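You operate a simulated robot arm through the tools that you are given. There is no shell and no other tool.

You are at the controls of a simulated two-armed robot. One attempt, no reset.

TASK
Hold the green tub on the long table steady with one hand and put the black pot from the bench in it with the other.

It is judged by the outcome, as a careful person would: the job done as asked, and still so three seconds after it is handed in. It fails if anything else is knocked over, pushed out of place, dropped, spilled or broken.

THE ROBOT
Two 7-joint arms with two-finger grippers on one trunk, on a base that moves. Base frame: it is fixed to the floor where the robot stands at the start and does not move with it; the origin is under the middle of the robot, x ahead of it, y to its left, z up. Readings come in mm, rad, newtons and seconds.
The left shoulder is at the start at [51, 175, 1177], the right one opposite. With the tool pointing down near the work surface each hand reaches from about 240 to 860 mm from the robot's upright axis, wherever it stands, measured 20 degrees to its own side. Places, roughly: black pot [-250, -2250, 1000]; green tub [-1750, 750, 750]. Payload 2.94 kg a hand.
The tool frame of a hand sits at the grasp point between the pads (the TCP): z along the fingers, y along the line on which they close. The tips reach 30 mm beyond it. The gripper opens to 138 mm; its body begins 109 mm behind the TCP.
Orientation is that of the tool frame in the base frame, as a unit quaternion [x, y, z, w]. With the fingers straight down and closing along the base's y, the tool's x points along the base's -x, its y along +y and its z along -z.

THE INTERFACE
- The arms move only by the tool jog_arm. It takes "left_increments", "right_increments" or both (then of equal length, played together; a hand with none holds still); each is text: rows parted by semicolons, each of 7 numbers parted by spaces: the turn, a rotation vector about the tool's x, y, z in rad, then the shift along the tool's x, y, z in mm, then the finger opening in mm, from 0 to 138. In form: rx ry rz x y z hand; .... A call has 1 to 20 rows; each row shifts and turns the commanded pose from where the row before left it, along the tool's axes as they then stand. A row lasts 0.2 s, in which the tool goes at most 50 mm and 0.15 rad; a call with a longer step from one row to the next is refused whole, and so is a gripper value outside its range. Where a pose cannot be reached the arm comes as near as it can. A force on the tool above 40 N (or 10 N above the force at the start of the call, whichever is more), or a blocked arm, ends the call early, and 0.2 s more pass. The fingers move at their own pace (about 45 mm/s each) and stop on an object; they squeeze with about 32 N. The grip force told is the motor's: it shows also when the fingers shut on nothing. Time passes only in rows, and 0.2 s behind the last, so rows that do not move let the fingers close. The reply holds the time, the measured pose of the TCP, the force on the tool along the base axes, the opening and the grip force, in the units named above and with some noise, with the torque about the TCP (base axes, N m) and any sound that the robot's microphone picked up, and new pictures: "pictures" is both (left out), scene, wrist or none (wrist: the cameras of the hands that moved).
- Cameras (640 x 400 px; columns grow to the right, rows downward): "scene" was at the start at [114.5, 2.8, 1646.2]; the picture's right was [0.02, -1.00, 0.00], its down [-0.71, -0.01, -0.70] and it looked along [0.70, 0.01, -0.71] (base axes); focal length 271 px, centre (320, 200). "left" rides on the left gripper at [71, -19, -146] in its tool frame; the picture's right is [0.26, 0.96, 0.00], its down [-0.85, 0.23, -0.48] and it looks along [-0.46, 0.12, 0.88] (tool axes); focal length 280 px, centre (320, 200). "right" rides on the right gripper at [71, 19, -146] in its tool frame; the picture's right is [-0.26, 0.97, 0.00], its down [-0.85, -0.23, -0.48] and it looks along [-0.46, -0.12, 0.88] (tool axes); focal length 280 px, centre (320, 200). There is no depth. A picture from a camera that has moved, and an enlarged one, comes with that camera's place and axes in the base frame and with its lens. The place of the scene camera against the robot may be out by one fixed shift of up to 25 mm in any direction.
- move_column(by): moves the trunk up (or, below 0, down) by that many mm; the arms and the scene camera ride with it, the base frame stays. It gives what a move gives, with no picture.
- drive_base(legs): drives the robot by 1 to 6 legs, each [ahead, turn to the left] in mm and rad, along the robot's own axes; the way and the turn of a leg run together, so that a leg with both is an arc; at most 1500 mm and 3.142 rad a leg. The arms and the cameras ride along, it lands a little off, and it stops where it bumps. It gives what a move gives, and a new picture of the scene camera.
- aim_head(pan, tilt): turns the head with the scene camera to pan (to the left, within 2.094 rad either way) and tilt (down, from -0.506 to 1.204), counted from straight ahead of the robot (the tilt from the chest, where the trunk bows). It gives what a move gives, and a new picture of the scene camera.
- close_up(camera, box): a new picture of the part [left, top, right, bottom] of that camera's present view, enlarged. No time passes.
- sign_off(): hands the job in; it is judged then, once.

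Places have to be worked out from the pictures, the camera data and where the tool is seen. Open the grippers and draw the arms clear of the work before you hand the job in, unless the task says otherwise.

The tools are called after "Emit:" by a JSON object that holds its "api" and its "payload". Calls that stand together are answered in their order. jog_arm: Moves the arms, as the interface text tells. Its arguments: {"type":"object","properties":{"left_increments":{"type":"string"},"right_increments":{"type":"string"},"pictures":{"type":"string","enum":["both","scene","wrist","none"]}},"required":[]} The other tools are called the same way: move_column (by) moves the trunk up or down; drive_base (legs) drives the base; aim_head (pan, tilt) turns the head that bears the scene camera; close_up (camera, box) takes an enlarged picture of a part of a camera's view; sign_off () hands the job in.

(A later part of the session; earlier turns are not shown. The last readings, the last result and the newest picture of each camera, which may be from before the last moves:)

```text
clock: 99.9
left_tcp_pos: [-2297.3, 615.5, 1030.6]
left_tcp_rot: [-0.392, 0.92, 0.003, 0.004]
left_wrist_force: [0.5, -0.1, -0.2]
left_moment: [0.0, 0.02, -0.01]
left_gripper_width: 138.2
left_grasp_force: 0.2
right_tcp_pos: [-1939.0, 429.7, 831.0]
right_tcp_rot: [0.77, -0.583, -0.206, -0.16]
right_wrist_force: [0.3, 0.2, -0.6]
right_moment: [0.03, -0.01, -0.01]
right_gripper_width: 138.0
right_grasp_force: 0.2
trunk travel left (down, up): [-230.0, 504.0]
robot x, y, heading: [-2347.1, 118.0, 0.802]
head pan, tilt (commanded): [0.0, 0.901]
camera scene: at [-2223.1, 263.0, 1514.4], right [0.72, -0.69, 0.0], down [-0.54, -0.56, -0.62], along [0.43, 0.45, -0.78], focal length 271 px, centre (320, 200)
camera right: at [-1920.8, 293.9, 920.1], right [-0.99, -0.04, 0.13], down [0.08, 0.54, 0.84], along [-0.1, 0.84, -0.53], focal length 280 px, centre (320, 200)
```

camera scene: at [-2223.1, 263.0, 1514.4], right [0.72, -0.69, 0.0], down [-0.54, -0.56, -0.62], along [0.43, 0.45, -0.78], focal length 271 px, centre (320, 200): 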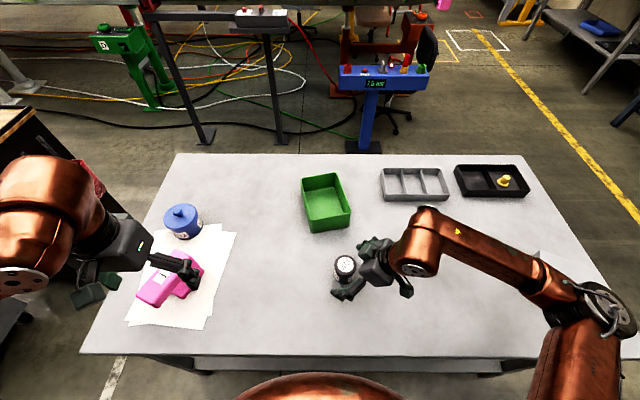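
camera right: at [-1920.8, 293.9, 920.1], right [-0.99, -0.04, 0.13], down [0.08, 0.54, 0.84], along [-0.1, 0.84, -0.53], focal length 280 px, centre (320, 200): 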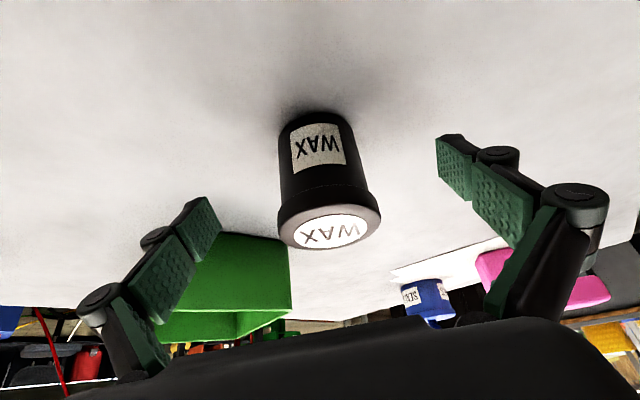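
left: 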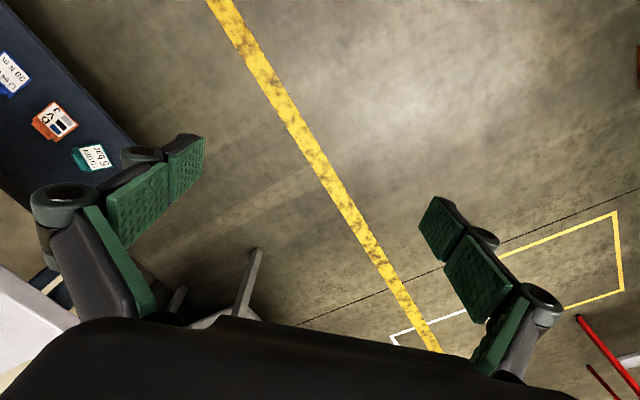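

The pot stands upright at ≈(-1944, 433) with its lid top at ≈853. That puts the table at ≈788, the rim at ≈870 and the tub centre at ≈(-1828, 634). I'll back the right hand off along its axis, make it vertical, and yaw it clockwise so the fingers will close along the tub's length.

Emit:
{"api": "jog_arm", "payload": {"right_increments": "0 0 0 0 0 -38 138; 0 0 0 0 0 -38 138; 0 0 0 0 0 -38 138; 0 0 0 0 0 -38 138; 0 0.131 0 0 0 0 138; 0 0.131 0 0 0 0 138; 0 0.131 0 0 0 0 138; 0 0.131 0 0 0 0 138; 0 0 0.131 0 0 0 138; 0 0 0.131 0 0 0 138; 0 0 0.131 0 0 0 138; 0 0 0.131 0 0 0 138; 0 0 0.131 0 0 0 138; 0 0 0.131 0 0 0 138; 0 0 0.131 0 0 0 138; 0 0 0.131 0 0 0 138; 0 0 0 0 0 0 138; 0 0 0 0 0 0 138", "pictures": "both"}}

```text
clock: 103.7
left_tcp_pos: [-2297.8, 614.9, 1030.8]
left_tcp_rot: [-0.392, 0.92, 0.002, 0.002]
left_wrist_force: [0.7, 0.3, -0.1]
left_moment: [0.02, 0.02, -0.02]
left_gripper_width: 138.2
left_grasp_force: 0.0
right_tcp_pos: [-1920.9, 355.3, 962.6]
right_tcp_rot: [-0.387, 0.922, 0.002, 0.003]
right_wrist_force: [-0.5, 0.4, -0.5]
right_moment: [-0.01, 0.04, -0.01]
right_gripper_width: 137.8
right_grasp_force: 0.0
trunk travel left (down, up): [-230.0, 504.0]
robot x, y, heading: [-2349.4, 118.4, 0.803]
head pan, tilt (commanded): [0.0, 0.901]
camera scene: at [-2223.2, 263.0, 1514.4], right [0.72, -0.69, 0.0], down [-0.54, -0.56, -0.62], along [0.43, 0.45, -0.78], focal length 271 px, centre (320, 200)
camera right: at [-1983.3, 317.5, 1106.5], right [-0.51, 0.86, 0.0], down [0.76, 0.44, 0.48], along [0.41, 0.24, -0.88], focal length 280 px, centre (320, 200)
```

scene: 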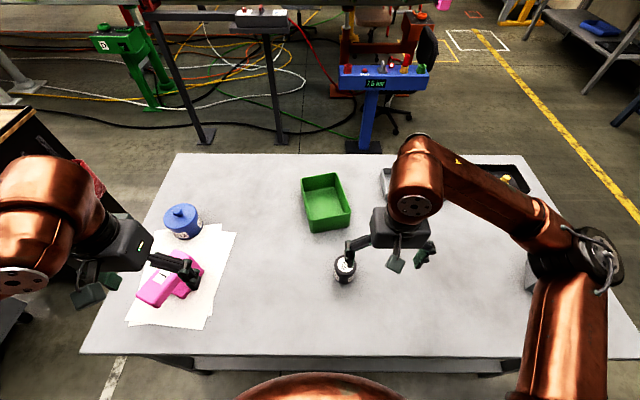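
right: 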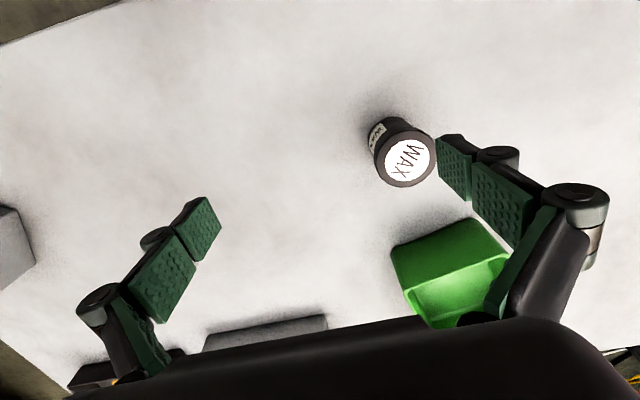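

The right hand is now vertical with no yaw, well above the pot. I'll continue the clockwise yaw by about 60° and check it stays in reach.

Emit:
{"api": "jog_arm", "payload": {"right_increments": "0 0 0.131 0 0 0 138; 0 0 0.131 0 0 0 138; 0 0 0.131 0 0 0 138; 0 0 0.131 0 0 0 138; 0 0 0.131 0 0 0 138; 0 0 0.131 0 0 0 138; 0 0 0.131 0 0 0 138; 0 0 0.131 0 0 0 138; 0 0 0 0 0 0 138; 0 0 0 0 0 0 138", "pictures": "both"}}

```text
clock: 105.9
left_tcp_pos: [-2297.3, 614.7, 1030.5]
left_tcp_rot: [-0.392, 0.92, 0.003, 0.003]
left_wrist_force: [-0.4, -0.3, 0.3]
left_moment: [0.02, -0.01, -0.04]
left_gripper_width: 137.8
left_grasp_force: 0.0
right_tcp_pos: [-1918.6, 355.9, 961.3]
right_tcp_rot: [0.126, 0.992, 0.002, 0.002]
right_wrist_force: [-0.1, -0.1, 0.7]
right_moment: [0.02, 0.0, 0.03]
right_gripper_width: 138.2
right_grasp_force: 0.0
trunk travel left (down, up): [-230.0, 504.0]
robot x, y, heading: [-2352.2, 119.6, 0.804]
head pan, tilt (commanded): [0.0, 0.901]
camera scene: at [-2223.2, 263.0, 1514.4], right [0.72, -0.69, 0.0], down [-0.54, -0.56, -0.62], along [0.43, 0.45, -0.78], focal length 271 px, centre (320, 200)
camera right: at [-1983.1, 390.9, 1106.7], right [0.5, 0.87, 0.01], down [0.76, -0.44, 0.48], along [0.42, -0.23, -0.88], focal length 280 px, centre (320, 200)
```

scene: 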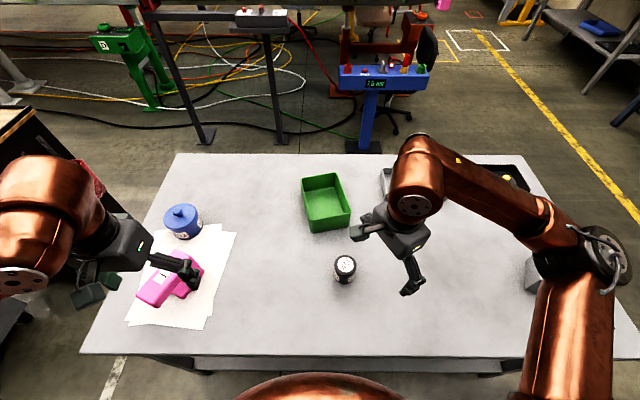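
right: 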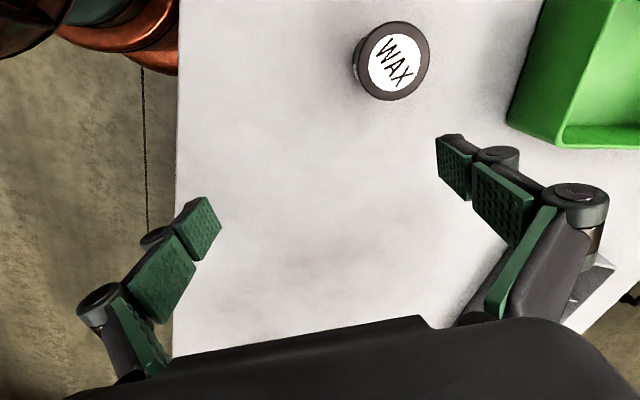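

60° of clockwise yaw is in reach, so the fingers now close about 15° off the tub's length. From this view the pot axis is at ≈(-1944, 438). I'll move above it and verify.

Emit:
{"api": "jog_arm", "payload": {"right_increments": "0 0 0 22.5 36.5 28 138; 0 0 0 22.5 36.5 28 138; 0 0 0 0 0 0 138; 0 0 0 0 0 0 138", "pictures": "wrist"}}

```text
refused: row 1 steps farther than a row can; nothing moved
```

That step was a little too long, so I'll split it into three smaller rows.

Emit:
{"api": "jog_arm", "payload": {"right_increments": "0 0 0 15 24.4 18.7 138; 0 0 0 15 24.4 18.7 138; 0 0 0 15 24.4 18.7 138; 0 0 0 0 0 0 138; 0 0 0 0 0 0 138", "pictures": "wrist"}}

```text
clock: 107.1
left_tcp_pos: [-2297.9, 616.3, 1029.4]
left_tcp_rot: [-0.392, 0.92, 0.001, 0.001]
left_wrist_force: [0.0, -0.8, 0.4]
left_moment: [-0.01, -0.01, 0.02]
left_gripper_width: 137.8
left_grasp_force: 0.1
right_tcp_pos: [-1946.8, 438.7, 903.5]
right_tcp_rot: [0.126, 0.992, 0.002, 0.001]
right_wrist_force: [-0.1, 0.4, -0.5]
right_moment: [-0.04, 0.02, 0.01]
right_gripper_width: 138.0
right_grasp_force: 0.1
trunk travel left (down, up): [-230.0, 504.0]
robot x, y, heading: [-2347.7, 115.3, 0.8]
head pan, tilt (commanded): [0.0, 0.901]
camera right: at [-2010.0, 474.4, 1049.8], right [0.49, 0.87, 0.01], down [0.76, -0.44, 0.48], along [0.42, -0.23, -0.88], focal length 280 px, centre (320, 200)
```

right: 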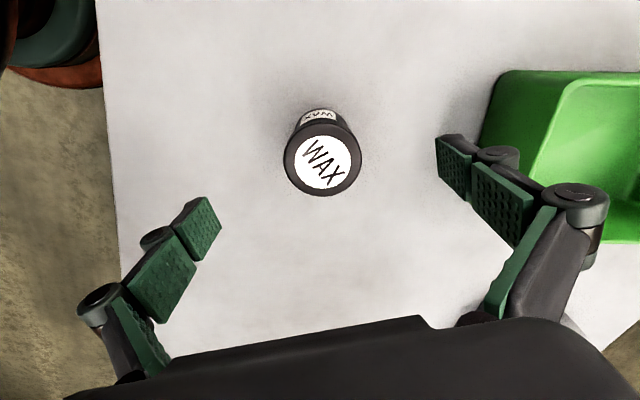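

The pot sits at ≈(-1942, 442) and its lid top at ≈853 is confirmed. I'll make a small correction and lower to TCP z≈836, fingers straddling.

Emit:
{"api": "jog_arm", "payload": {"right_increments": "0 0 0 -1.9 2.2 22.4 138; 0 0 0 -1.9 2.2 22.4 138; 0 0 0 0 0 22.4 138; 0 0 0 0 0 0 138; 0 0 0 0 0 0 138", "pictures": "wrist"}}

```text
clock: 108.3
left_tcp_pos: [-2297.4, 616.5, 1031.1]
left_tcp_rot: [-0.393, 0.92, 0.002, 0.003]
left_wrist_force: [0.8, 0.1, -0.5]
left_moment: [0.0, 0.01, 0.01]
left_gripper_width: 138.0
left_grasp_force: 0.1
right_tcp_pos: [-1938.4, 442.7, 837.4]
right_tcp_rot: [0.126, 0.992, 0.002, 0.002]
right_wrist_force: [0.1, 0.1, -0.3]
right_moment: [-0.03, 0.01, 0.01]
right_gripper_width: 138.0
right_grasp_force: 0.1
trunk travel left (down, up): [-230.0, 504.0]
robot x, y, heading: [-2347.5, 113.5, 0.804]
head pan, tilt (commanded): [0.0, 0.901]
camera right: at [-2002.5, 477.6, 983.2], right [0.5, 0.87, 0.01], down [0.76, -0.44, 0.48], along [0.42, -0.23, -0.88], focal length 280 px, centre (320, 200)
```

right: 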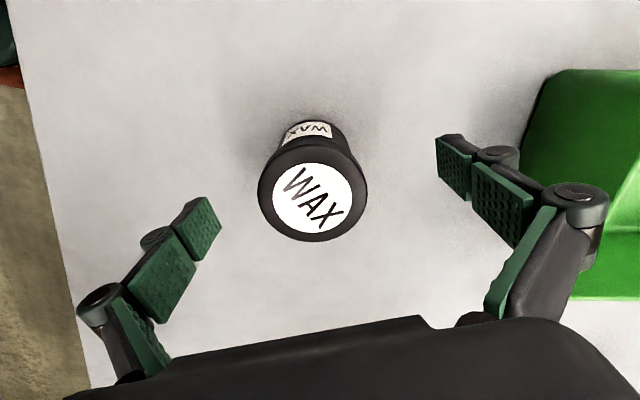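

The pot is off the tool axis by about 4 mm in each direction. I'll correct that and close the gripper.

Emit:
{"api": "jog_arm", "payload": {"right_increments": "0 0 0 4.5 -4 0 138; 0 0 0 0 0 0 138; 0 0 0 0 0 0 0; 0 0 0 0 0 0 0; 0 0 0 0 0 0 0; 0 0 0 0 0 0 0; 0 0 0 0 0 0 0; 0 0 0 0 0 0 0; 0 0 0 0 0 0 0; 0 0 0 0 0 0 0", "pictures": "wrist"}}

```text
clock: 110.5
left_tcp_pos: [-2297.1, 615.7, 1031.0]
left_tcp_rot: [-0.392, 0.92, 0.002, 0.004]
left_wrist_force: [0.9, -0.6, 0.8]
left_moment: [-0.01, 0.0, -0.02]
left_gripper_width: 138.0
left_grasp_force: 0.0
right_tcp_pos: [-1944.6, 440.1, 839.9]
right_tcp_rot: [0.126, 0.992, 0.003, 0.002]
right_wrist_force: [-0.3, -0.2, 0.9]
right_moment: [0.05, 0.04, 0.04]
right_gripper_width: 57.3
right_grasp_force: 31.6
trunk travel left (down, up): [-230.0, 504.0]
robot x, y, heading: [-2346.3, 114.5, 0.806]
head pan, tilt (commanded): [0.0, 0.901]
camera right: at [-2008.1, 474.9, 983.5], right [0.5, 0.87, 0.01], down [0.76, -0.44, 0.48], along [0.42, -0.23, -0.88], focal length 280 px, centre (320, 200)
```

right: 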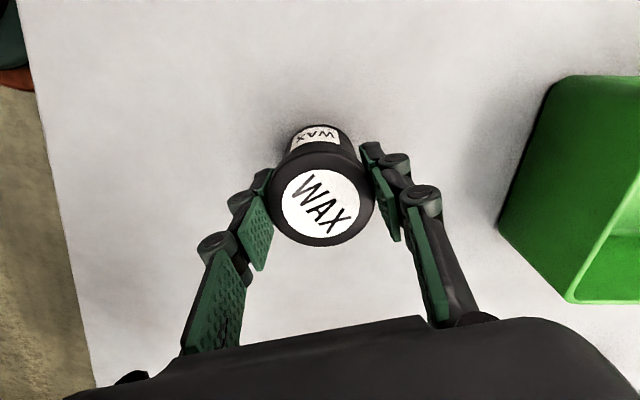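

The pot is gripped vertically at 57.3 mm. I'll lift it and move it aside to the right so the left hand can go to the tub.

Emit:
{"api": "jog_arm", "payload": {"right_increments": "0 0 0 0 0 -15 0; 0 0 0 0 0 -35 0; 0 0 0 0 0 -35 0; 0 0 0 0 0 -35 0; 0 0 0 -26 -15 -10 0; 0 0 0 -26 -15 -10 0; 0 0 0 -26 -15 -10 0; 0 0 0 0 0 0 0; 0 0 0 0 0 0 0", "pictures": "both"}}

```text
clock: 112.5
left_tcp_pos: [-2296.8, 614.5, 1030.5]
left_tcp_rot: [-0.391, 0.92, 0.001, 0.003]
left_wrist_force: [0.4, 0.8, 0.2]
left_moment: [0.04, 0.01, 0.01]
left_gripper_width: 138.0
left_grasp_force: 0.0
right_tcp_pos: [-1880.0, 374.9, 988.2]
right_tcp_rot: [0.126, 0.992, 0.003, 0.002]
right_wrist_force: [0.0, 0.7, -1.5]
right_moment: [0.03, 0.02, -0.01]
right_gripper_width: 57.3
right_grasp_force: 32.2
trunk travel left (down, up): [-230.0, 504.0]
robot x, y, heading: [-2348.3, 115.2, 0.803]
head pan, tilt (commanded): [0.0, 0.901]
camera scene: at [-2222.7, 262.5, 1514.4], right [0.72, -0.69, 0.0], down [-0.54, -0.56, -0.62], along [0.43, 0.45, -0.78], focal length 271 px, centre (320, 200)
camera right: at [-1944.0, 410.7, 1134.0], right [0.5, 0.87, 0.01], down [0.76, -0.44, 0.48], along [0.42, -0.23, -0.88], focal length 280 px, centre (320, 200)
```

scene: 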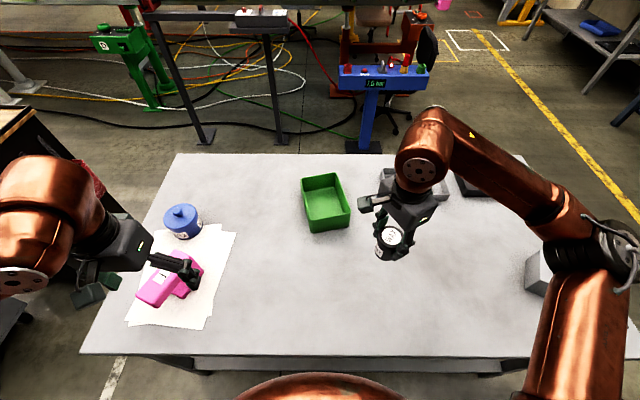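
right: 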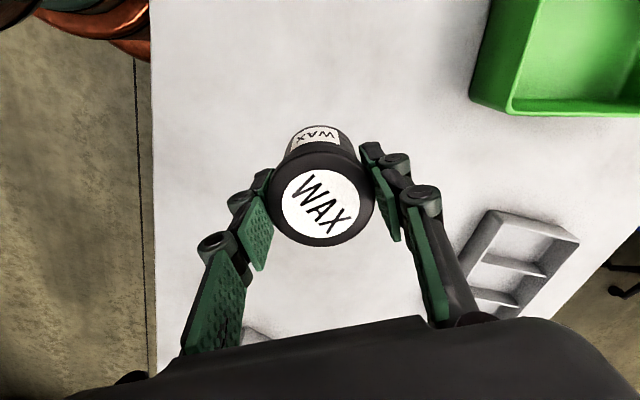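

Pot is secure at z 988. I'll shift the right hand another 100 mm right for clearance, and bring the left hand over to a point just short of the tub's near-left wall, aligned with the wall and tilted 34° forward.

Emit:
{"api": "jog_arm", "payload": {"right_increments": "0 0 0 -29 -16 0 0; 0 0 0 -29 -16 0 0; 0 0 0 -29 -16 0 0; 0 0 0 0 0 0 0; 0 0 0 0 0 0 0; 0 0 0 0 0 0 0; 0 0 0 0 0 0 0; 0 0 0 0 0 0 0; 0 0 0 0 0 0 0; 0 0 0 0 0 0 0; 0 0 0 0 0 0 0; 0 0 0 0 0 0 0; 0 0 0 0 0 0 0; 0 0 0 0 0 0 0; 0 0 0 0 0 0 0; 0 0 0 0 0 0 0; 0 0 0 0 0 0 0; 0 0 0 0 0 0 0", "left_increments": "0 0 0 0 0 0 138; 0 0 0 0 0 0 138; 0 0 0 -27.7 -36.5 6 138; 0 0 0 -27.7 -36.5 6 138; 0 0 0 -27.7 -36.5 6 138; 0 0 0 -27.7 -36.5 6 138; 0 0 0 -27.7 -36.5 6 138; 0 0 0 -27.7 -36.5 6 138; 0 0 0 -27.7 -36.5 6 138; 0 0 0 -27.7 -36.5 6 138; 0 0 -0.122 0 0 0 138; 0 0 -0.122 0 0 0 138; 0 -0.148 0 0 0 0 138; 0 -0.148 0 0 0 0 138; 0 -0.148 0 0 0 0 138; 0 -0.148 0 0 0 0 138; 0 0 0 0 0 0 138; 0 0 0 0 0 0 138", "pictures": "both"}}

```text
clock: 116.3
left_tcp_pos: [-1931.9, 571.9, 982.5]
left_tcp_rot: [-0.478, 0.827, 0.148, 0.256]
left_wrist_force: [-0.5, 0.2, -0.4]
left_moment: [0.02, -0.01, -0.01]
left_gripper_width: 137.8
left_grasp_force: 0.0
right_tcp_pos: [-1809.6, 309.5, 988.9]
right_tcp_rot: [0.126, 0.992, 0.002, 0.002]
right_wrist_force: [-0.3, 0.6, -2.0]
right_moment: [0.0, -0.01, -0.01]
right_gripper_width: 57.3
right_grasp_force: 32.5
trunk travel left (down, up): [-230.0, 504.0]
robot x, y, heading: [-2346.8, 116.9, 0.801]
head pan, tilt (commanded): [0.0, 0.901]
camera scene: at [-2222.4, 262.7, 1514.4], right [0.72, -0.69, 0.0], down [-0.54, -0.56, -0.62], along [0.43, 0.45, -0.78], focal length 271 px, centre (320, 200)
camera right: at [-1871.5, 343.5, 1134.0], right [0.5, 0.87, 0.01], down [0.76, -0.44, 0.48], along [0.42, -0.23, -0.88], focal length 280 px, centre (320, 200)
camera left: at [-1984.2, 440.3, 1062.1], right [-0.94, 0.29, -0.15], down [0.02, 0.49, 0.87], along [0.33, 0.82, -0.47], focal length 280 px, centre (320, 200)
```

scene: 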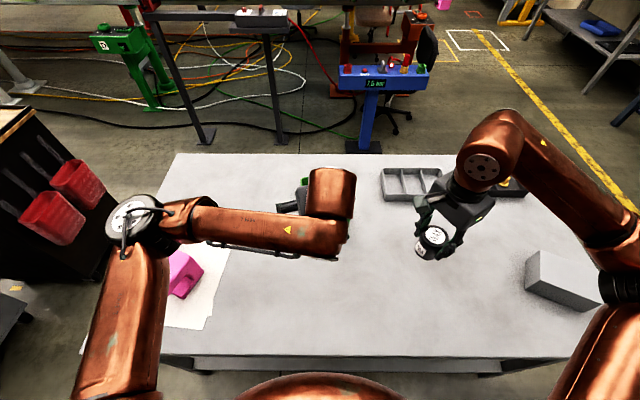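
right: 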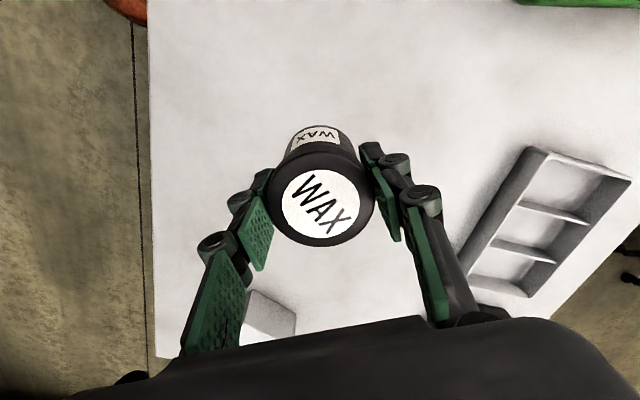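
left: 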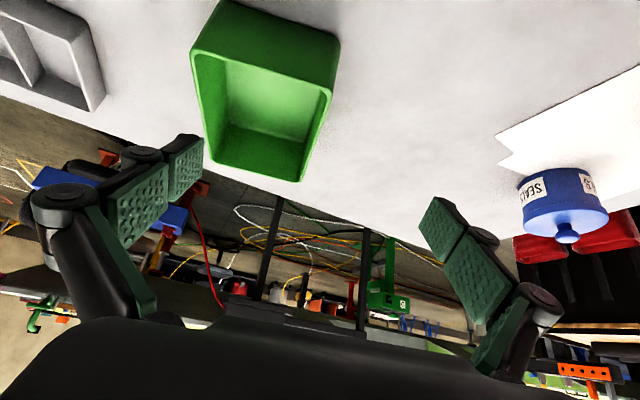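

The left hand is at its approach point and the tub shows in its camera. I'll zoom in on the tub there to refine the wall position.

Emit:
{"api": "close_up", "payload": {"camera": "left", "box": [160, 0, 400, 150]}}

Emit:
{"api": "close_up", "payload": {"camera": "left", "box": [160, 60, 400, 210]}}

```text
2.67 times, centred on (280, 75) of left
camera zoom: at [-1984.2, 440.3, 1062.1], right [-0.94, 0.29, -0.15], down [0.02, 0.49, 0.87], along [0.33, 0.82, -0.47], focal length 748 px, centre (427, 533)
```

zoom: 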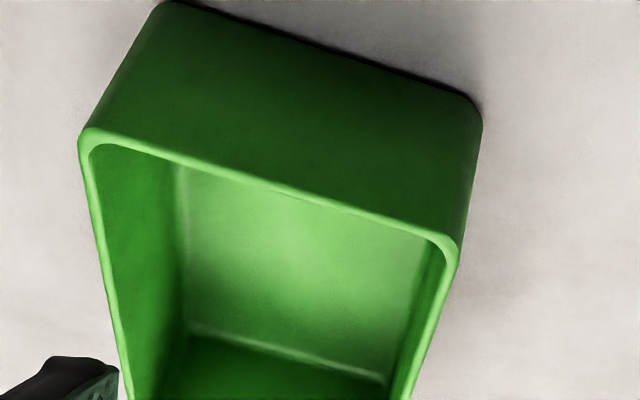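

```text
2.67 times, centred on (280, 135) of left
camera zoom: at [-1984.2, 440.3, 1062.1], right [-0.94, 0.29, -0.15], down [0.02, 0.49, 0.87], along [0.33, 0.82, -0.47], focal length 748 px, centre (427, 373)
```

zoom: 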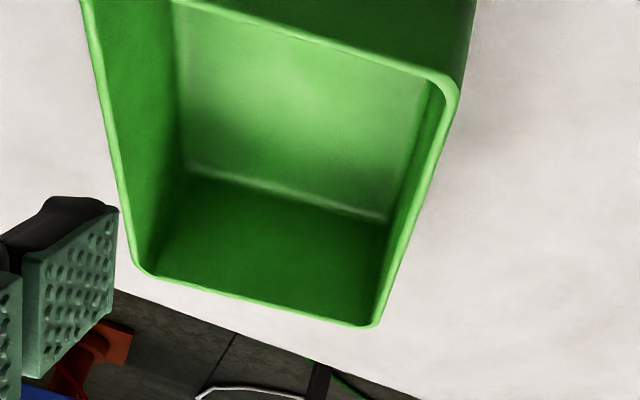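

From the left camera, the left wall runs from (-1917, 593) to (-1834, 732) and the rim is at ≈868. I'll take the left hand to a point just above the wall, fingers either side, and check before going down.

Emit:
{"api": "jog_arm", "payload": {"left_increments": "0 0 0 6 -1.9 25 138; 0 0 0 6 -1.9 25 138; 0 0 0 6 -1.9 25 138; 0 0 0 0 0 0 138; 0 0 0 0 0 0 138", "pictures": "wrist"}}

```text
clock: 117.5
left_tcp_pos: [-1914.8, 594.1, 910.0]
left_tcp_rot: [-0.478, 0.827, 0.147, 0.255]
left_wrist_force: [-0.5, 0.1, 0.3]
left_moment: [0.02, 0.02, 0.03]
left_gripper_width: 138.3
left_grasp_force: 0.1
right_tcp_pos: [-1807.8, 308.4, 989.0]
right_tcp_rot: [0.126, 0.992, 0.002, 0.002]
right_wrist_force: [0.4, 0.0, -1.3]
right_moment: [0.02, -0.01, 0.0]
right_gripper_width: 57.3
right_grasp_force: 31.8
trunk travel left (down, up): [-230.0, 504.0]
robot x, y, heading: [-2345.5, 118.2, 0.806]
head pan, tilt (commanded): [0.0, 0.901]
camera left: at [-1966.4, 461.3, 989.4], right [-0.94, 0.29, -0.15], down [0.02, 0.49, 0.87], along [0.33, 0.82, -0.47], focal length 280 px, centre (320, 200)
```

left: 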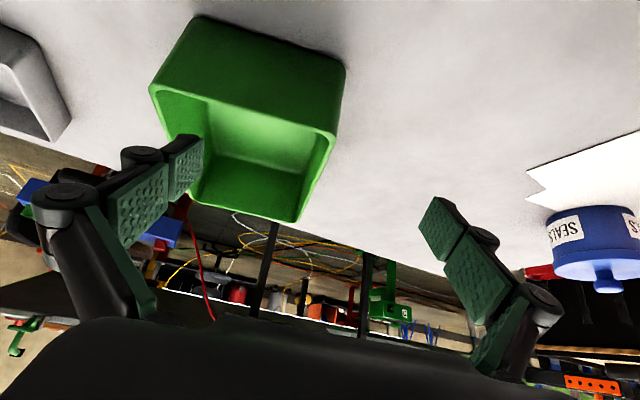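

I'll zoom in on this view to check wall alignment and rim height precisely.

Emit:
{"api": "close_up", "payload": {"camera": "left", "box": [140, 0, 380, 150]}}

Emit:
{"api": "close_up", "payload": {"camera": "left", "box": [160, 90, 400, 240]}}

```text
2.67 times, centred on (260, 75) of left
camera zoom: at [-1966.4, 461.3, 989.4], right [-0.94, 0.29, -0.15], down [0.02, 0.49, 0.87], along [0.33, 0.82, -0.47], focal length 748 px, centre (480, 533)
```

zoom: 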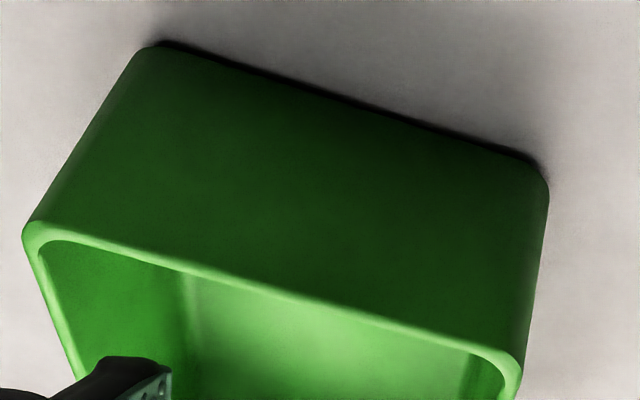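

```text
2.67 times, centred on (280, 165) of left
camera zoom: at [-1966.4, 461.3, 989.4], right [-0.94, 0.29, -0.15], down [0.02, 0.49, 0.87], along [0.33, 0.82, -0.47], focal length 748 px, centre (427, 293)
```

zoom: 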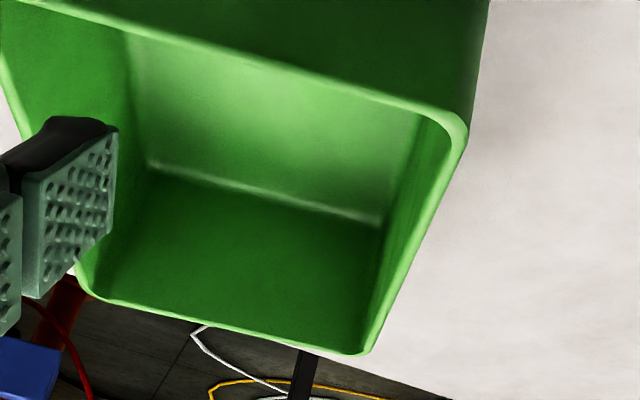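

Parallax now gives rim ≈862 and the wall line through about (-1894, 628) at my pinch point. The remaining move is almost purely along the tool axis, about 66 mm. Going down with the fingers open, inner finger inside the tub and outer one outside.

Emit:
{"api": "jog_arm", "payload": {"left_increments": "0 0 0 0 -0.4 16.5 138; 0 0 0 0 -0.4 16.5 138; 0 0 0 0 -0.4 16.5 138; 0 0 0 0 0 16.5 138; 0 0 0 0 0 0 138; 0 0 0 0 0 0 138", "pictures": "both"}}

```text
clock: 118.9
left_tcp_pos: [-1895.9, 625.3, 856.3]
left_tcp_rot: [-0.478, 0.827, 0.148, 0.256]
left_wrist_force: [0.0, -0.6, 0.0]
left_moment: [0.02, 0.05, -0.02]
left_gripper_width: 138.3
left_grasp_force: 0.0
right_tcp_pos: [-1806.4, 308.5, 988.6]
right_tcp_rot: [0.127, 0.992, 0.002, 0.003]
right_wrist_force: [-0.9, -0.5, -2.2]
right_moment: [0.06, -0.01, 0.0]
right_gripper_width: 57.4
right_grasp_force: 31.8
trunk travel left (down, up): [-230.0, 504.0]
robot x, y, heading: [-2348.7, 118.1, 0.799]
head pan, tilt (commanded): [0.0, 0.901]
camera scene: at [-2222.3, 262.8, 1514.3], right [0.72, -0.69, 0.0], down [-0.54, -0.56, -0.62], along [0.43, 0.45, -0.78], focal length 271 px, centre (320, 200)
camera left: at [-1948.1, 492.8, 935.1], right [-0.94, 0.29, -0.15], down [0.02, 0.49, 0.87], along [0.33, 0.82, -0.47], focal length 280 px, centre (320, 200)
```

scene: 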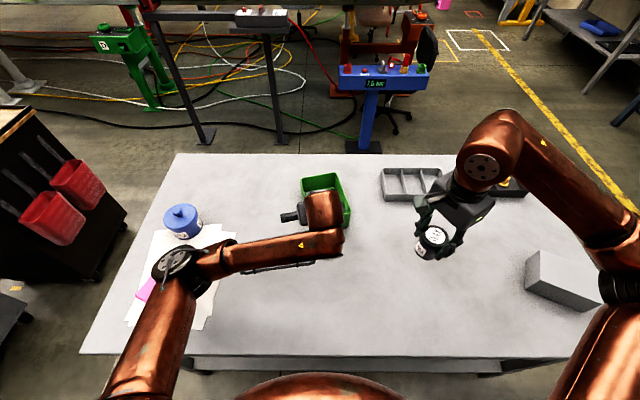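
left: 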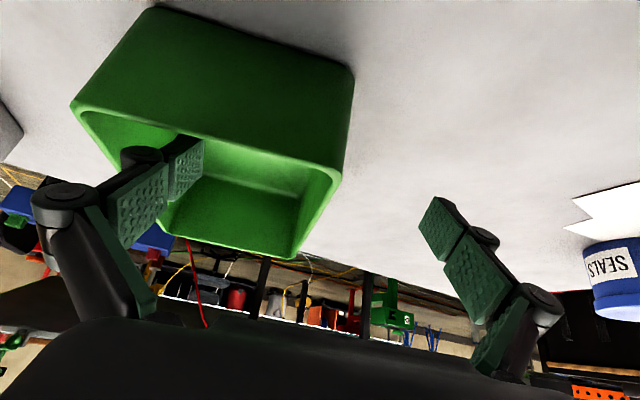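

The rim runs right past the TCP in this view and there was no contact. I'll close part way to 40 mm and check centring on the wall before pinching.

Emit:
{"api": "jog_arm", "payload": {"left_increments": "0 0 0 0 1 0 100; 0 0 0 0 0 0 70; 0 0 0 0 0 0 40; 0 0 0 0 0 0 40; 0 0 0 0 0 0 40; 0 0 0 0 0 0 40; 0 0 0 0 0 0 40; 0 0 0 0 0 0 40", "pictures": "wrist"}}

Emit:
{"api": "close_up", "payload": {"camera": "left", "box": [220, 120, 460, 270]}}

```text
clock: 120.7
left_tcp_pos: [-1895.3, 626.2, 857.7]
left_tcp_rot: [-0.479, 0.827, 0.147, 0.256]
left_wrist_force: [-0.1, -0.4, -1.6]
left_moment: [0.02, 0.0, -0.03]
left_gripper_width: 39.9
left_grasp_force: 0.0
right_tcp_pos: [-1806.7, 308.9, 989.6]
right_tcp_rot: [0.126, 0.992, 0.003, 0.002]
right_wrist_force: [0.4, 0.7, -1.7]
right_moment: [-0.02, 0.01, 0.01]
right_gripper_width: 57.1
right_grasp_force: 32.5
trunk travel left (down, up): [-230.0, 504.0]
robot x, y, heading: [-2348.6, 117.1, 0.804]
head pan, tilt (commanded): [0.0, 0.901]
camera left: at [-1948.3, 493.3, 935.2], right [-0.94, 0.29, -0.15], down [0.02, 0.49, 0.87], along [0.33, 0.82, -0.47], focal length 280 px, centre (320, 200)
```

left: 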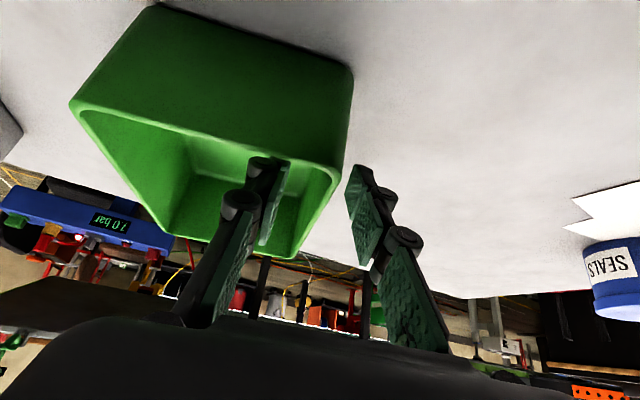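

```text
2.67 times, centred on (340, 195) of left
camera zoom: at [-1948.3, 493.3, 935.2], right [-0.94, 0.29, -0.15], down [0.02, 0.49, 0.87], along [0.33, 0.82, -0.47], focal length 748 px, centre (267, 213)
```

zoom: 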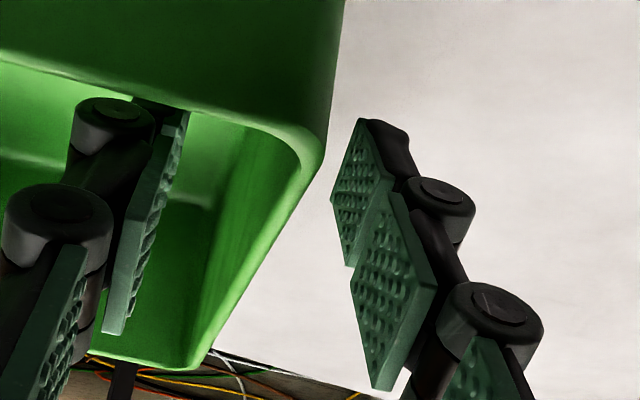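

The inner finger is inside the tub and the outer one outside, with the wall nearly centred between the pads. I'll close the left hand to pinch the wall.

Emit:
{"api": "jog_arm", "payload": {"left_increments": "0 0 0 0 0 0 25; 0 0 0 0 0 0 15; 0 0 0 0 0 0 8; 0 0 0 0 0 0 0; 0 0 0 0 0 0 0; 0 0 0 0 0 0 0; 0 0 0 0 0 0 0", "pictures": "both"}}

Emit:
{"api": "close_up", "payload": {"camera": "left", "box": [220, 120, 460, 270]}}

```text
clock: 122.3
left_tcp_pos: [-1896.3, 626.1, 856.7]
left_tcp_rot: [-0.479, 0.827, 0.148, 0.254]
left_wrist_force: [-0.1, -0.6, 0.4]
left_moment: [-0.06, -0.03, 0.1]
left_gripper_width: 5.8
left_grasp_force: 31.6
right_tcp_pos: [-1807.8, 307.3, 989.4]
right_tcp_rot: [0.126, 0.992, 0.002, 0.002]
right_wrist_force: [-0.5, -0.2, -2.2]
right_moment: [0.0, -0.01, 0.03]
right_gripper_width: 57.0
right_grasp_force: 31.5
trunk travel left (down, up): [-230.0, 504.0]
robot x, y, heading: [-2349.4, 118.7, 0.801]
head pan, tilt (commanded): [0.0, 0.901]
camera scene: at [-2222.5, 262.8, 1514.3], right [0.72, -0.69, 0.0], down [-0.54, -0.56, -0.62], along [0.43, 0.45, -0.78], focal length 271 px, centre (320, 200)
camera left: at [-1948.4, 493.5, 935.1], right [-0.94, 0.29, -0.15], down [0.02, 0.49, 0.87], along [0.33, 0.82, -0.47], focal length 280 px, centre (320, 200)
```

scene: 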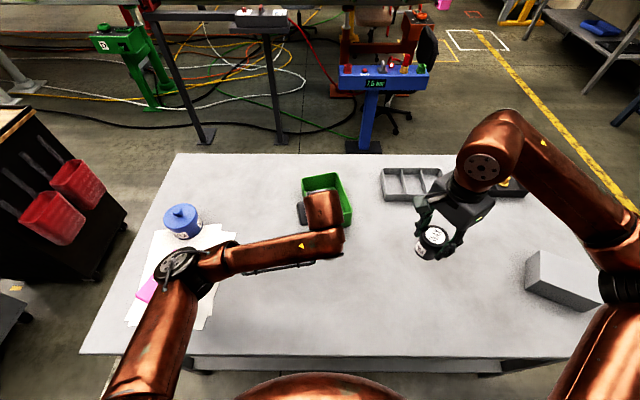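
left: 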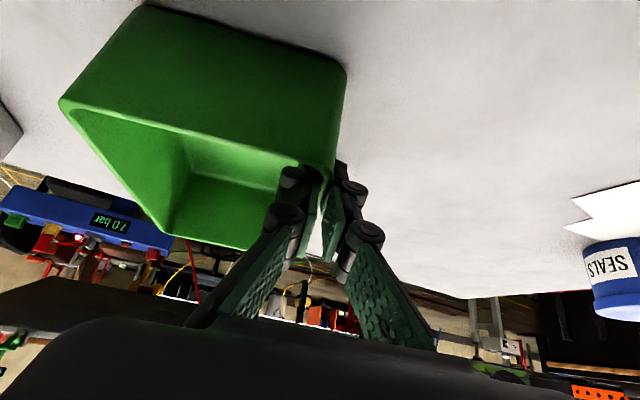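

```text
2.67 times, centred on (340, 195) of left
camera zoom: at [-1948.4, 493.5, 935.1], right [-0.94, 0.29, -0.15], down [0.02, 0.49, 0.87], along [0.33, 0.82, -0.47], focal length 748 px, centre (267, 213)
```

zoom: 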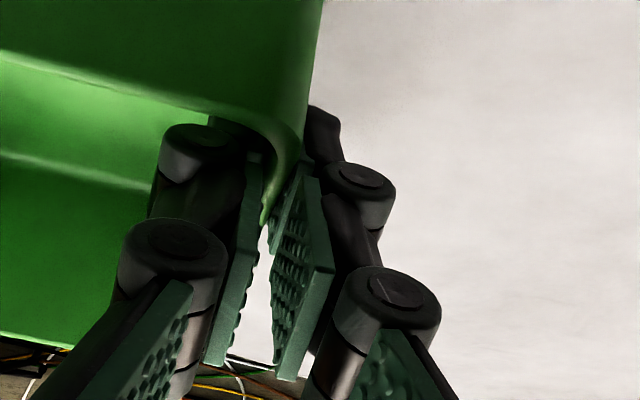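

The left hand now pinches the wall (5.8 mm, 32 N); the tub settled about 5 mm to the right against the pads. That puts the tub centre at ≈(-1823, 637). I'll bring the right hand round the far side of the left hand: first straight along the tub's length direction, staying right of it.

Emit:
{"api": "jog_arm", "payload": {"right_increments": "0 0 0 -10.9 39.4 0 0; 0 0 0 -10.9 39.4 0 0; 0 0 0 -10.9 39.4 0 0; 0 0 0 -10.9 39.4 0 0; 0 0 0 -10.9 39.4 0 0; 0 0 0 -10.9 39.4 0 0; 0 0 0 -10.9 39.4 0 0; 0 0 0 0 0 0 0; 0 0 0 0 0 0 0", "left_increments": "0 0 0 0 0 0 0; 0 0 0 0 0 0 0; 0 0 0 0 0 0 0; 0 0 0 0 0 0 0; 0 0 0 0 0 0 0; 0 0 0 0 0 0 0; 0 0 0 0 0 0 0; 0 0 0 0 0 0 0; 0 0 0 0 0 0 0", "pictures": "both"}}

```text
clock: 124.3
left_tcp_pos: [-1897.0, 625.7, 855.6]
left_tcp_rot: [-0.479, 0.827, 0.148, 0.255]
left_wrist_force: [0.6, 0.9, 0.2]
left_moment: [0.07, -0.06, 0.01]
left_gripper_width: 6.0
left_grasp_force: 32.5
right_tcp_pos: [-1665.7, 555.5, 989.4]
right_tcp_rot: [0.126, 0.992, 0.002, 0.002]
right_wrist_force: [-0.4, -0.2, -1.7]
right_moment: [-0.01, 0.0, 0.01]
right_gripper_width: 57.0
right_grasp_force: 32.3
trunk travel left (down, up): [-230.0, 504.0]
robot x, y, heading: [-2353.1, 115.7, 0.806]
head pan, tilt (commanded): [0.0, 0.901]
camera scene: at [-2222.2, 263.9, 1514.3], right [0.72, -0.69, 0.0], down [-0.54, -0.56, -0.62], along [0.43, 0.45, -0.78], focal length 271 px, centre (320, 200)
camera right: at [-1729.7, 590.5, 1135.0], right [0.49, 0.87, 0.01], down [0.76, -0.44, 0.48], along [0.42, -0.23, -0.88], focal length 280 px, centre (320, 200)
camera left: at [-1948.7, 493.6, 935.1], right [-0.94, 0.29, -0.15], down [0.02, 0.49, 0.87], along [0.33, 0.82, -0.47], focal length 280 px, centre (320, 200)
```

scene: 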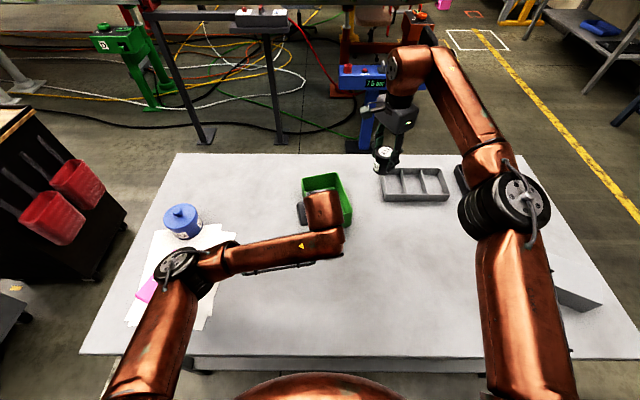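
right: 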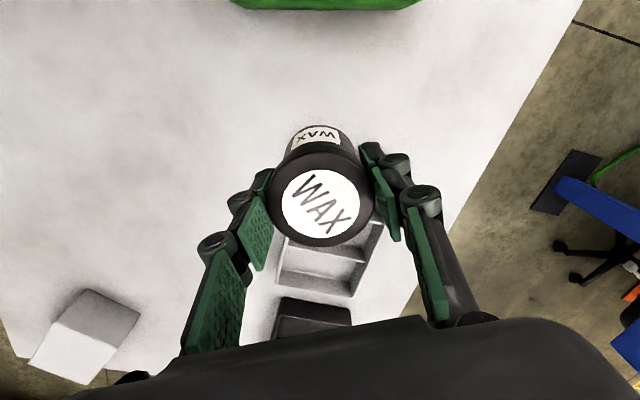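
left: 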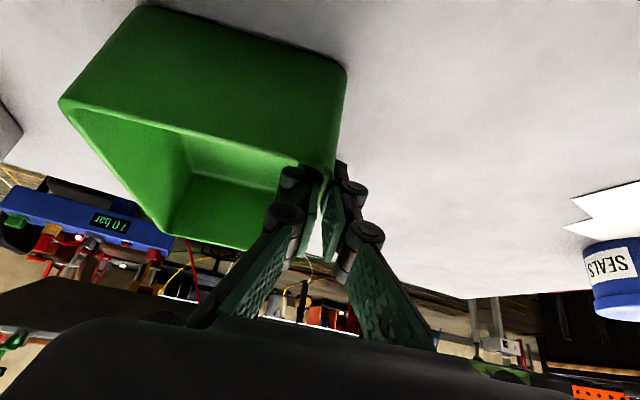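

All steady. Now I'll slide the right hand left toward the tub, stopping part way to look at the tub's position from its camera.

Emit:
{"api": "jog_arm", "payload": {"right_increments": "0 0 0 33 9.2 0 0; 0 0 0 33 9.2 0 0; 0 0 0 33 9.2 0 0; 0 0 0 0 0 0 0; 0 0 0 0 0 0 0", "pictures": "both"}}

```text
clock: 125.5
left_tcp_pos: [-1896.0, 626.2, 857.2]
left_tcp_rot: [-0.478, 0.827, 0.148, 0.255]
left_wrist_force: [0.6, -0.7, 1.0]
left_moment: [-0.05, 0.08, -0.05]
left_gripper_width: 5.7
left_grasp_force: 32.3
right_tcp_pos: [-1754.2, 608.3, 990.6]
right_tcp_rot: [0.126, 0.992, 0.002, 0.002]
right_wrist_force: [-0.3, 0.3, -1.6]
right_moment: [0.04, 0.0, -0.02]
right_gripper_width: 57.3
right_grasp_force: 32.1
trunk travel left (down, up): [-230.0, 504.0]
robot x, y, heading: [-2349.0, 116.4, 0.809]
head pan, tilt (commanded): [0.0, 0.901]
camera scene: at [-2222.7, 263.2, 1514.3], right [0.72, -0.69, 0.0], down [-0.54, -0.56, -0.62], along [0.43, 0.45, -0.78], focal length 271 px, centre (320, 200)
camera right: at [-1817.0, 643.1, 1135.6], right [0.5, 0.87, 0.01], down [0.76, -0.44, 0.48], along [0.42, -0.23, -0.88], focal length 280 px, centre (320, 200)
```

scene: 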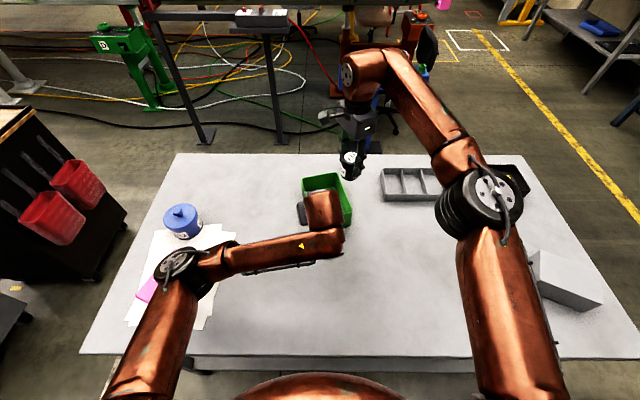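
right: 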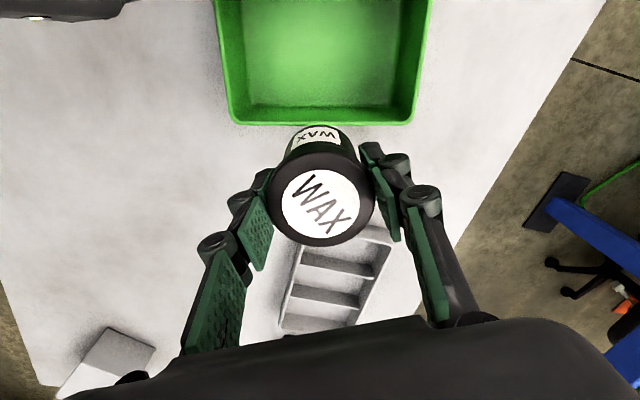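

From above I can see the tub's right wall and floor. I'll zoom in to place the tub relative to the right hand more exactly.

Emit:
{"api": "close_up", "payload": {"camera": "right", "box": [200, 0, 456, 160]}}

Emit:
{"api": "close_up", "payload": {"camera": "scene", "box": [280, 130, 408, 210]}}

```text
2.50 times, centred on (328, 80) of right
camera zoom: at [-1817.0, 643.1, 1135.6], right [0.5, 0.87, 0.01], down [0.76, -0.44, 0.48], along [0.42, -0.23, -0.88], focal length 701 px, centre (300, 500)
```

zoom: 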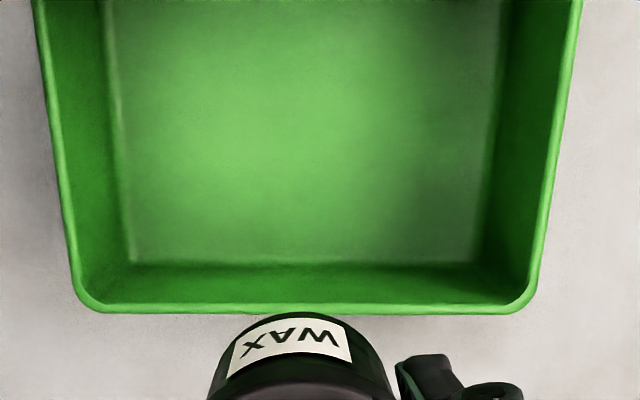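

```text
5.00 times, centred on (344, 170) of scene
camera zoom: at [-2222.7, 263.2, 1514.3], right [0.72, -0.69, 0.0], down [-0.54, -0.56, -0.62], along [0.43, 0.45, -0.78], focal length 1354 px, centre (200, 350)
```

zoom: 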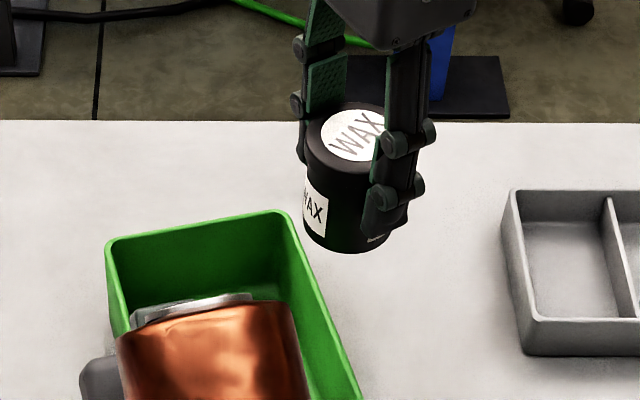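

The camera's x-axis lines up with the tub's length. The interior spans about 163 mm lengthwise and is centred 1–2 mm ahead of the pot. The free middle, leaving room for the left inner finger, is near (-1808, 643), so I'll move the pot over that point, still high.

Emit:
{"api": "jog_arm", "payload": {"right_increments": "0 0 0 30.7 10.2 0 0; 0 0 0 30.7 10.2 0 0; 0 0 0 0 0 0 0; 0 0 0 0 0 0 0", "pictures": "both"}}

Emit:
{"api": "close_up", "payload": {"camera": "scene", "box": [260, 110, 420, 210]}}

Emit:
{"api": "close_up", "payload": {"camera": "left", "box": [0, 0, 640, 400]}}

```text
clock: 126.5
left_tcp_pos: [-1895.6, 626.4, 856.7]
left_tcp_rot: [-0.479, 0.827, 0.147, 0.255]
left_wrist_force: [-0.1, -0.3, 1.2]
left_moment: [-0.08, 0.0, -0.04]
left_gripper_width: 5.8
left_grasp_force: 31.9
right_tcp_pos: [-1808.7, 642.1, 991.2]
right_tcp_rot: [0.127, 0.992, 0.003, 0.001]
right_wrist_force: [0.1, 0.2, -2.7]
right_moment: [-0.02, -0.01, 0.0]
right_gripper_width: 57.2
right_grasp_force: 32.1
trunk travel left (down, up): [-230.0, 504.0]
robot x, y, heading: [-2347.3, 118.9, 0.802]
head pan, tilt (commanded): [0.0, 0.901]
camera scene: at [-2222.8, 263.2, 1514.3], right [0.72, -0.69, 0.0], down [-0.54, -0.56, -0.62], along [0.43, 0.45, -0.78], focal length 271 px, centre (320, 200)
camera right: at [-1872.1, 677.7, 1136.4], right [0.5, 0.87, 0.01], down [0.76, -0.44, 0.48], along [0.42, -0.23, -0.88], focal length 280 px, centre (320, 200)
```

scene: 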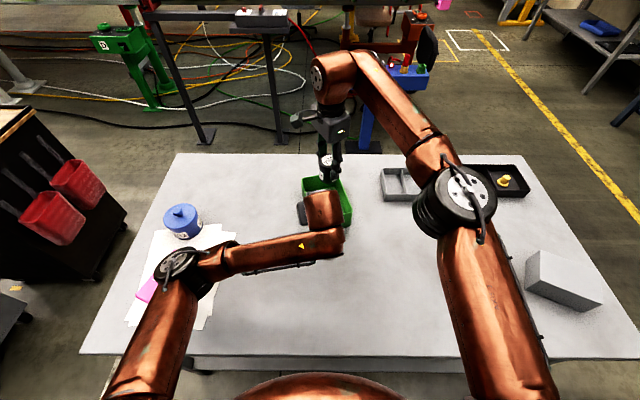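
right: 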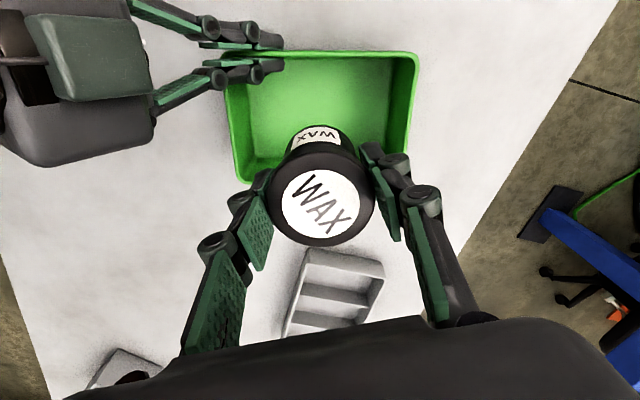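

```text
4.00 times, centred on (340, 160) of scene
camera zoom: at [-2222.8, 263.2, 1514.3], right [0.72, -0.69, 0.0], down [-0.54, -0.56, -0.62], along [0.43, 0.45, -0.78], focal length 1083 px, centre (240, 360)
```

zoom: 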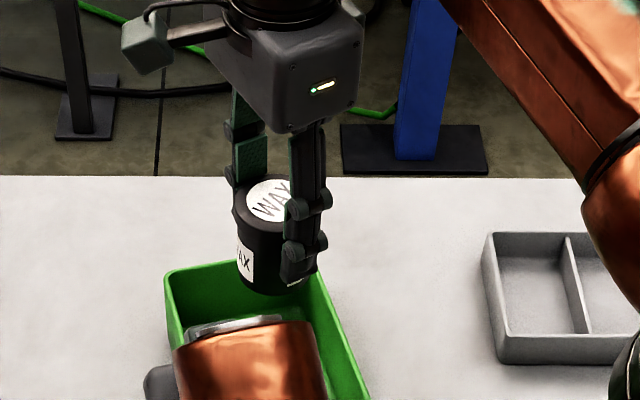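

```text
1.00 times, centred on (320, 200) of left (not enlarged: the box is as wide or as high as the picture)
camera zoom: at [-1948.6, 493.6, 935.1], right [-0.94, 0.29, -0.15], down [0.02, 0.49, 0.87], along [0.33, 0.82, -0.47], focal length 280 px, centre (320, 200)
```

zoom: 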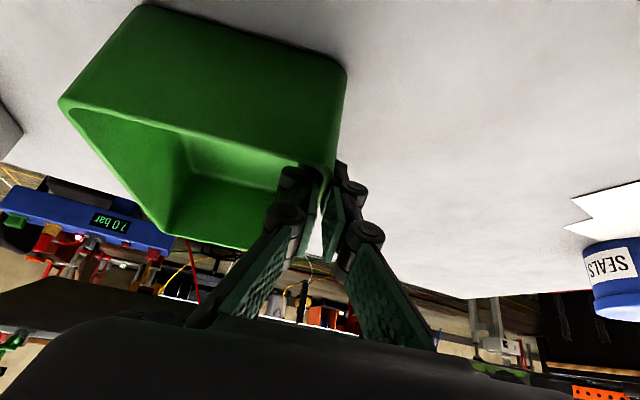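

This view confirms it: the pot is over the tub's free middle and the left fingers hold the near-left wall well clear of it. I'll lower straight down in stages, first to TCP z≈870.

Emit:
{"api": "jog_arm", "payload": {"right_increments": "0 0 0 0 0 30 0; 0 0 0 0 0 30 0; 0 0 0 0 0 30 0; 0 0 0 0 0 30 0; 0 0 0 0 0 0 0; 0 0 0 0 0 0 0", "pictures": "both"}}

Emit:
{"api": "close_up", "payload": {"camera": "left", "box": [0, 0, 640, 400]}}

```text
clock: 127.9
left_tcp_pos: [-1897.5, 626.3, 856.7]
left_tcp_rot: [-0.479, 0.827, 0.147, 0.255]
left_wrist_force: [-1.0, 0.4, 0.1]
left_moment: [0.07, -0.04, -0.03]
left_gripper_width: 5.8
left_grasp_force: 32.2
right_tcp_pos: [-1807.3, 641.3, 868.6]
right_tcp_rot: [0.126, 0.992, 0.003, 0.002]
right_wrist_force: [0.2, 1.2, -2.4]
right_moment: [-0.01, 0.0, 0.02]
right_gripper_width: 57.3
right_grasp_force: 31.9
trunk travel left (down, up): [-230.0, 504.0]
robot x, y, heading: [-2347.5, 120.2, 0.802]
head pan, tilt (commanded): [0.0, 0.901]
camera scene: at [-2222.8, 263.2, 1514.3], right [0.72, -0.69, 0.0], down [-0.54, -0.56, -0.62], along [0.43, 0.45, -0.78], focal length 271 px, centre (320, 200)
camera right: at [-1871.7, 676.4, 1014.4], right [0.5, 0.87, 0.01], down [0.76, -0.44, 0.48], along [0.42, -0.23, -0.88], focal length 280 px, centre (320, 200)
```

scene: 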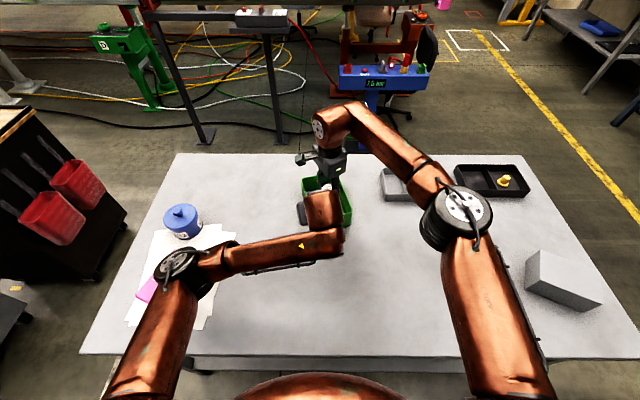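
right: 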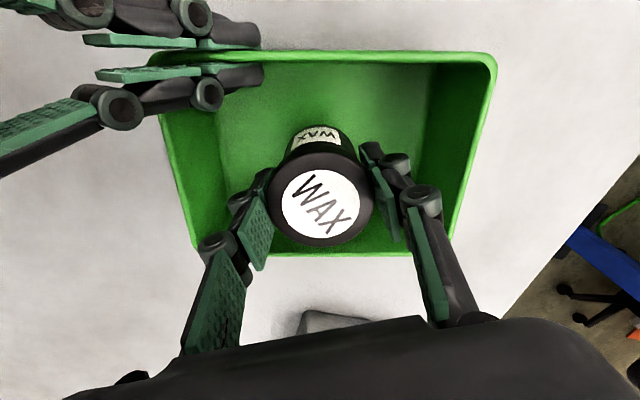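

```text
1.00 times, centred on (320, 200) of left (not enlarged: the box is as wide or as high as the picture)
camera zoom: at [-1948.6, 493.6, 935.1], right [-0.94, 0.29, -0.15], down [0.02, 0.49, 0.87], along [0.33, 0.82, -0.47], focal length 280 px, centre (320, 200)
```

zoom: 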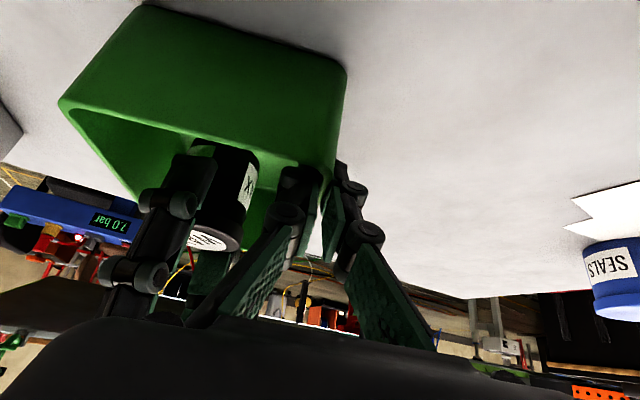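

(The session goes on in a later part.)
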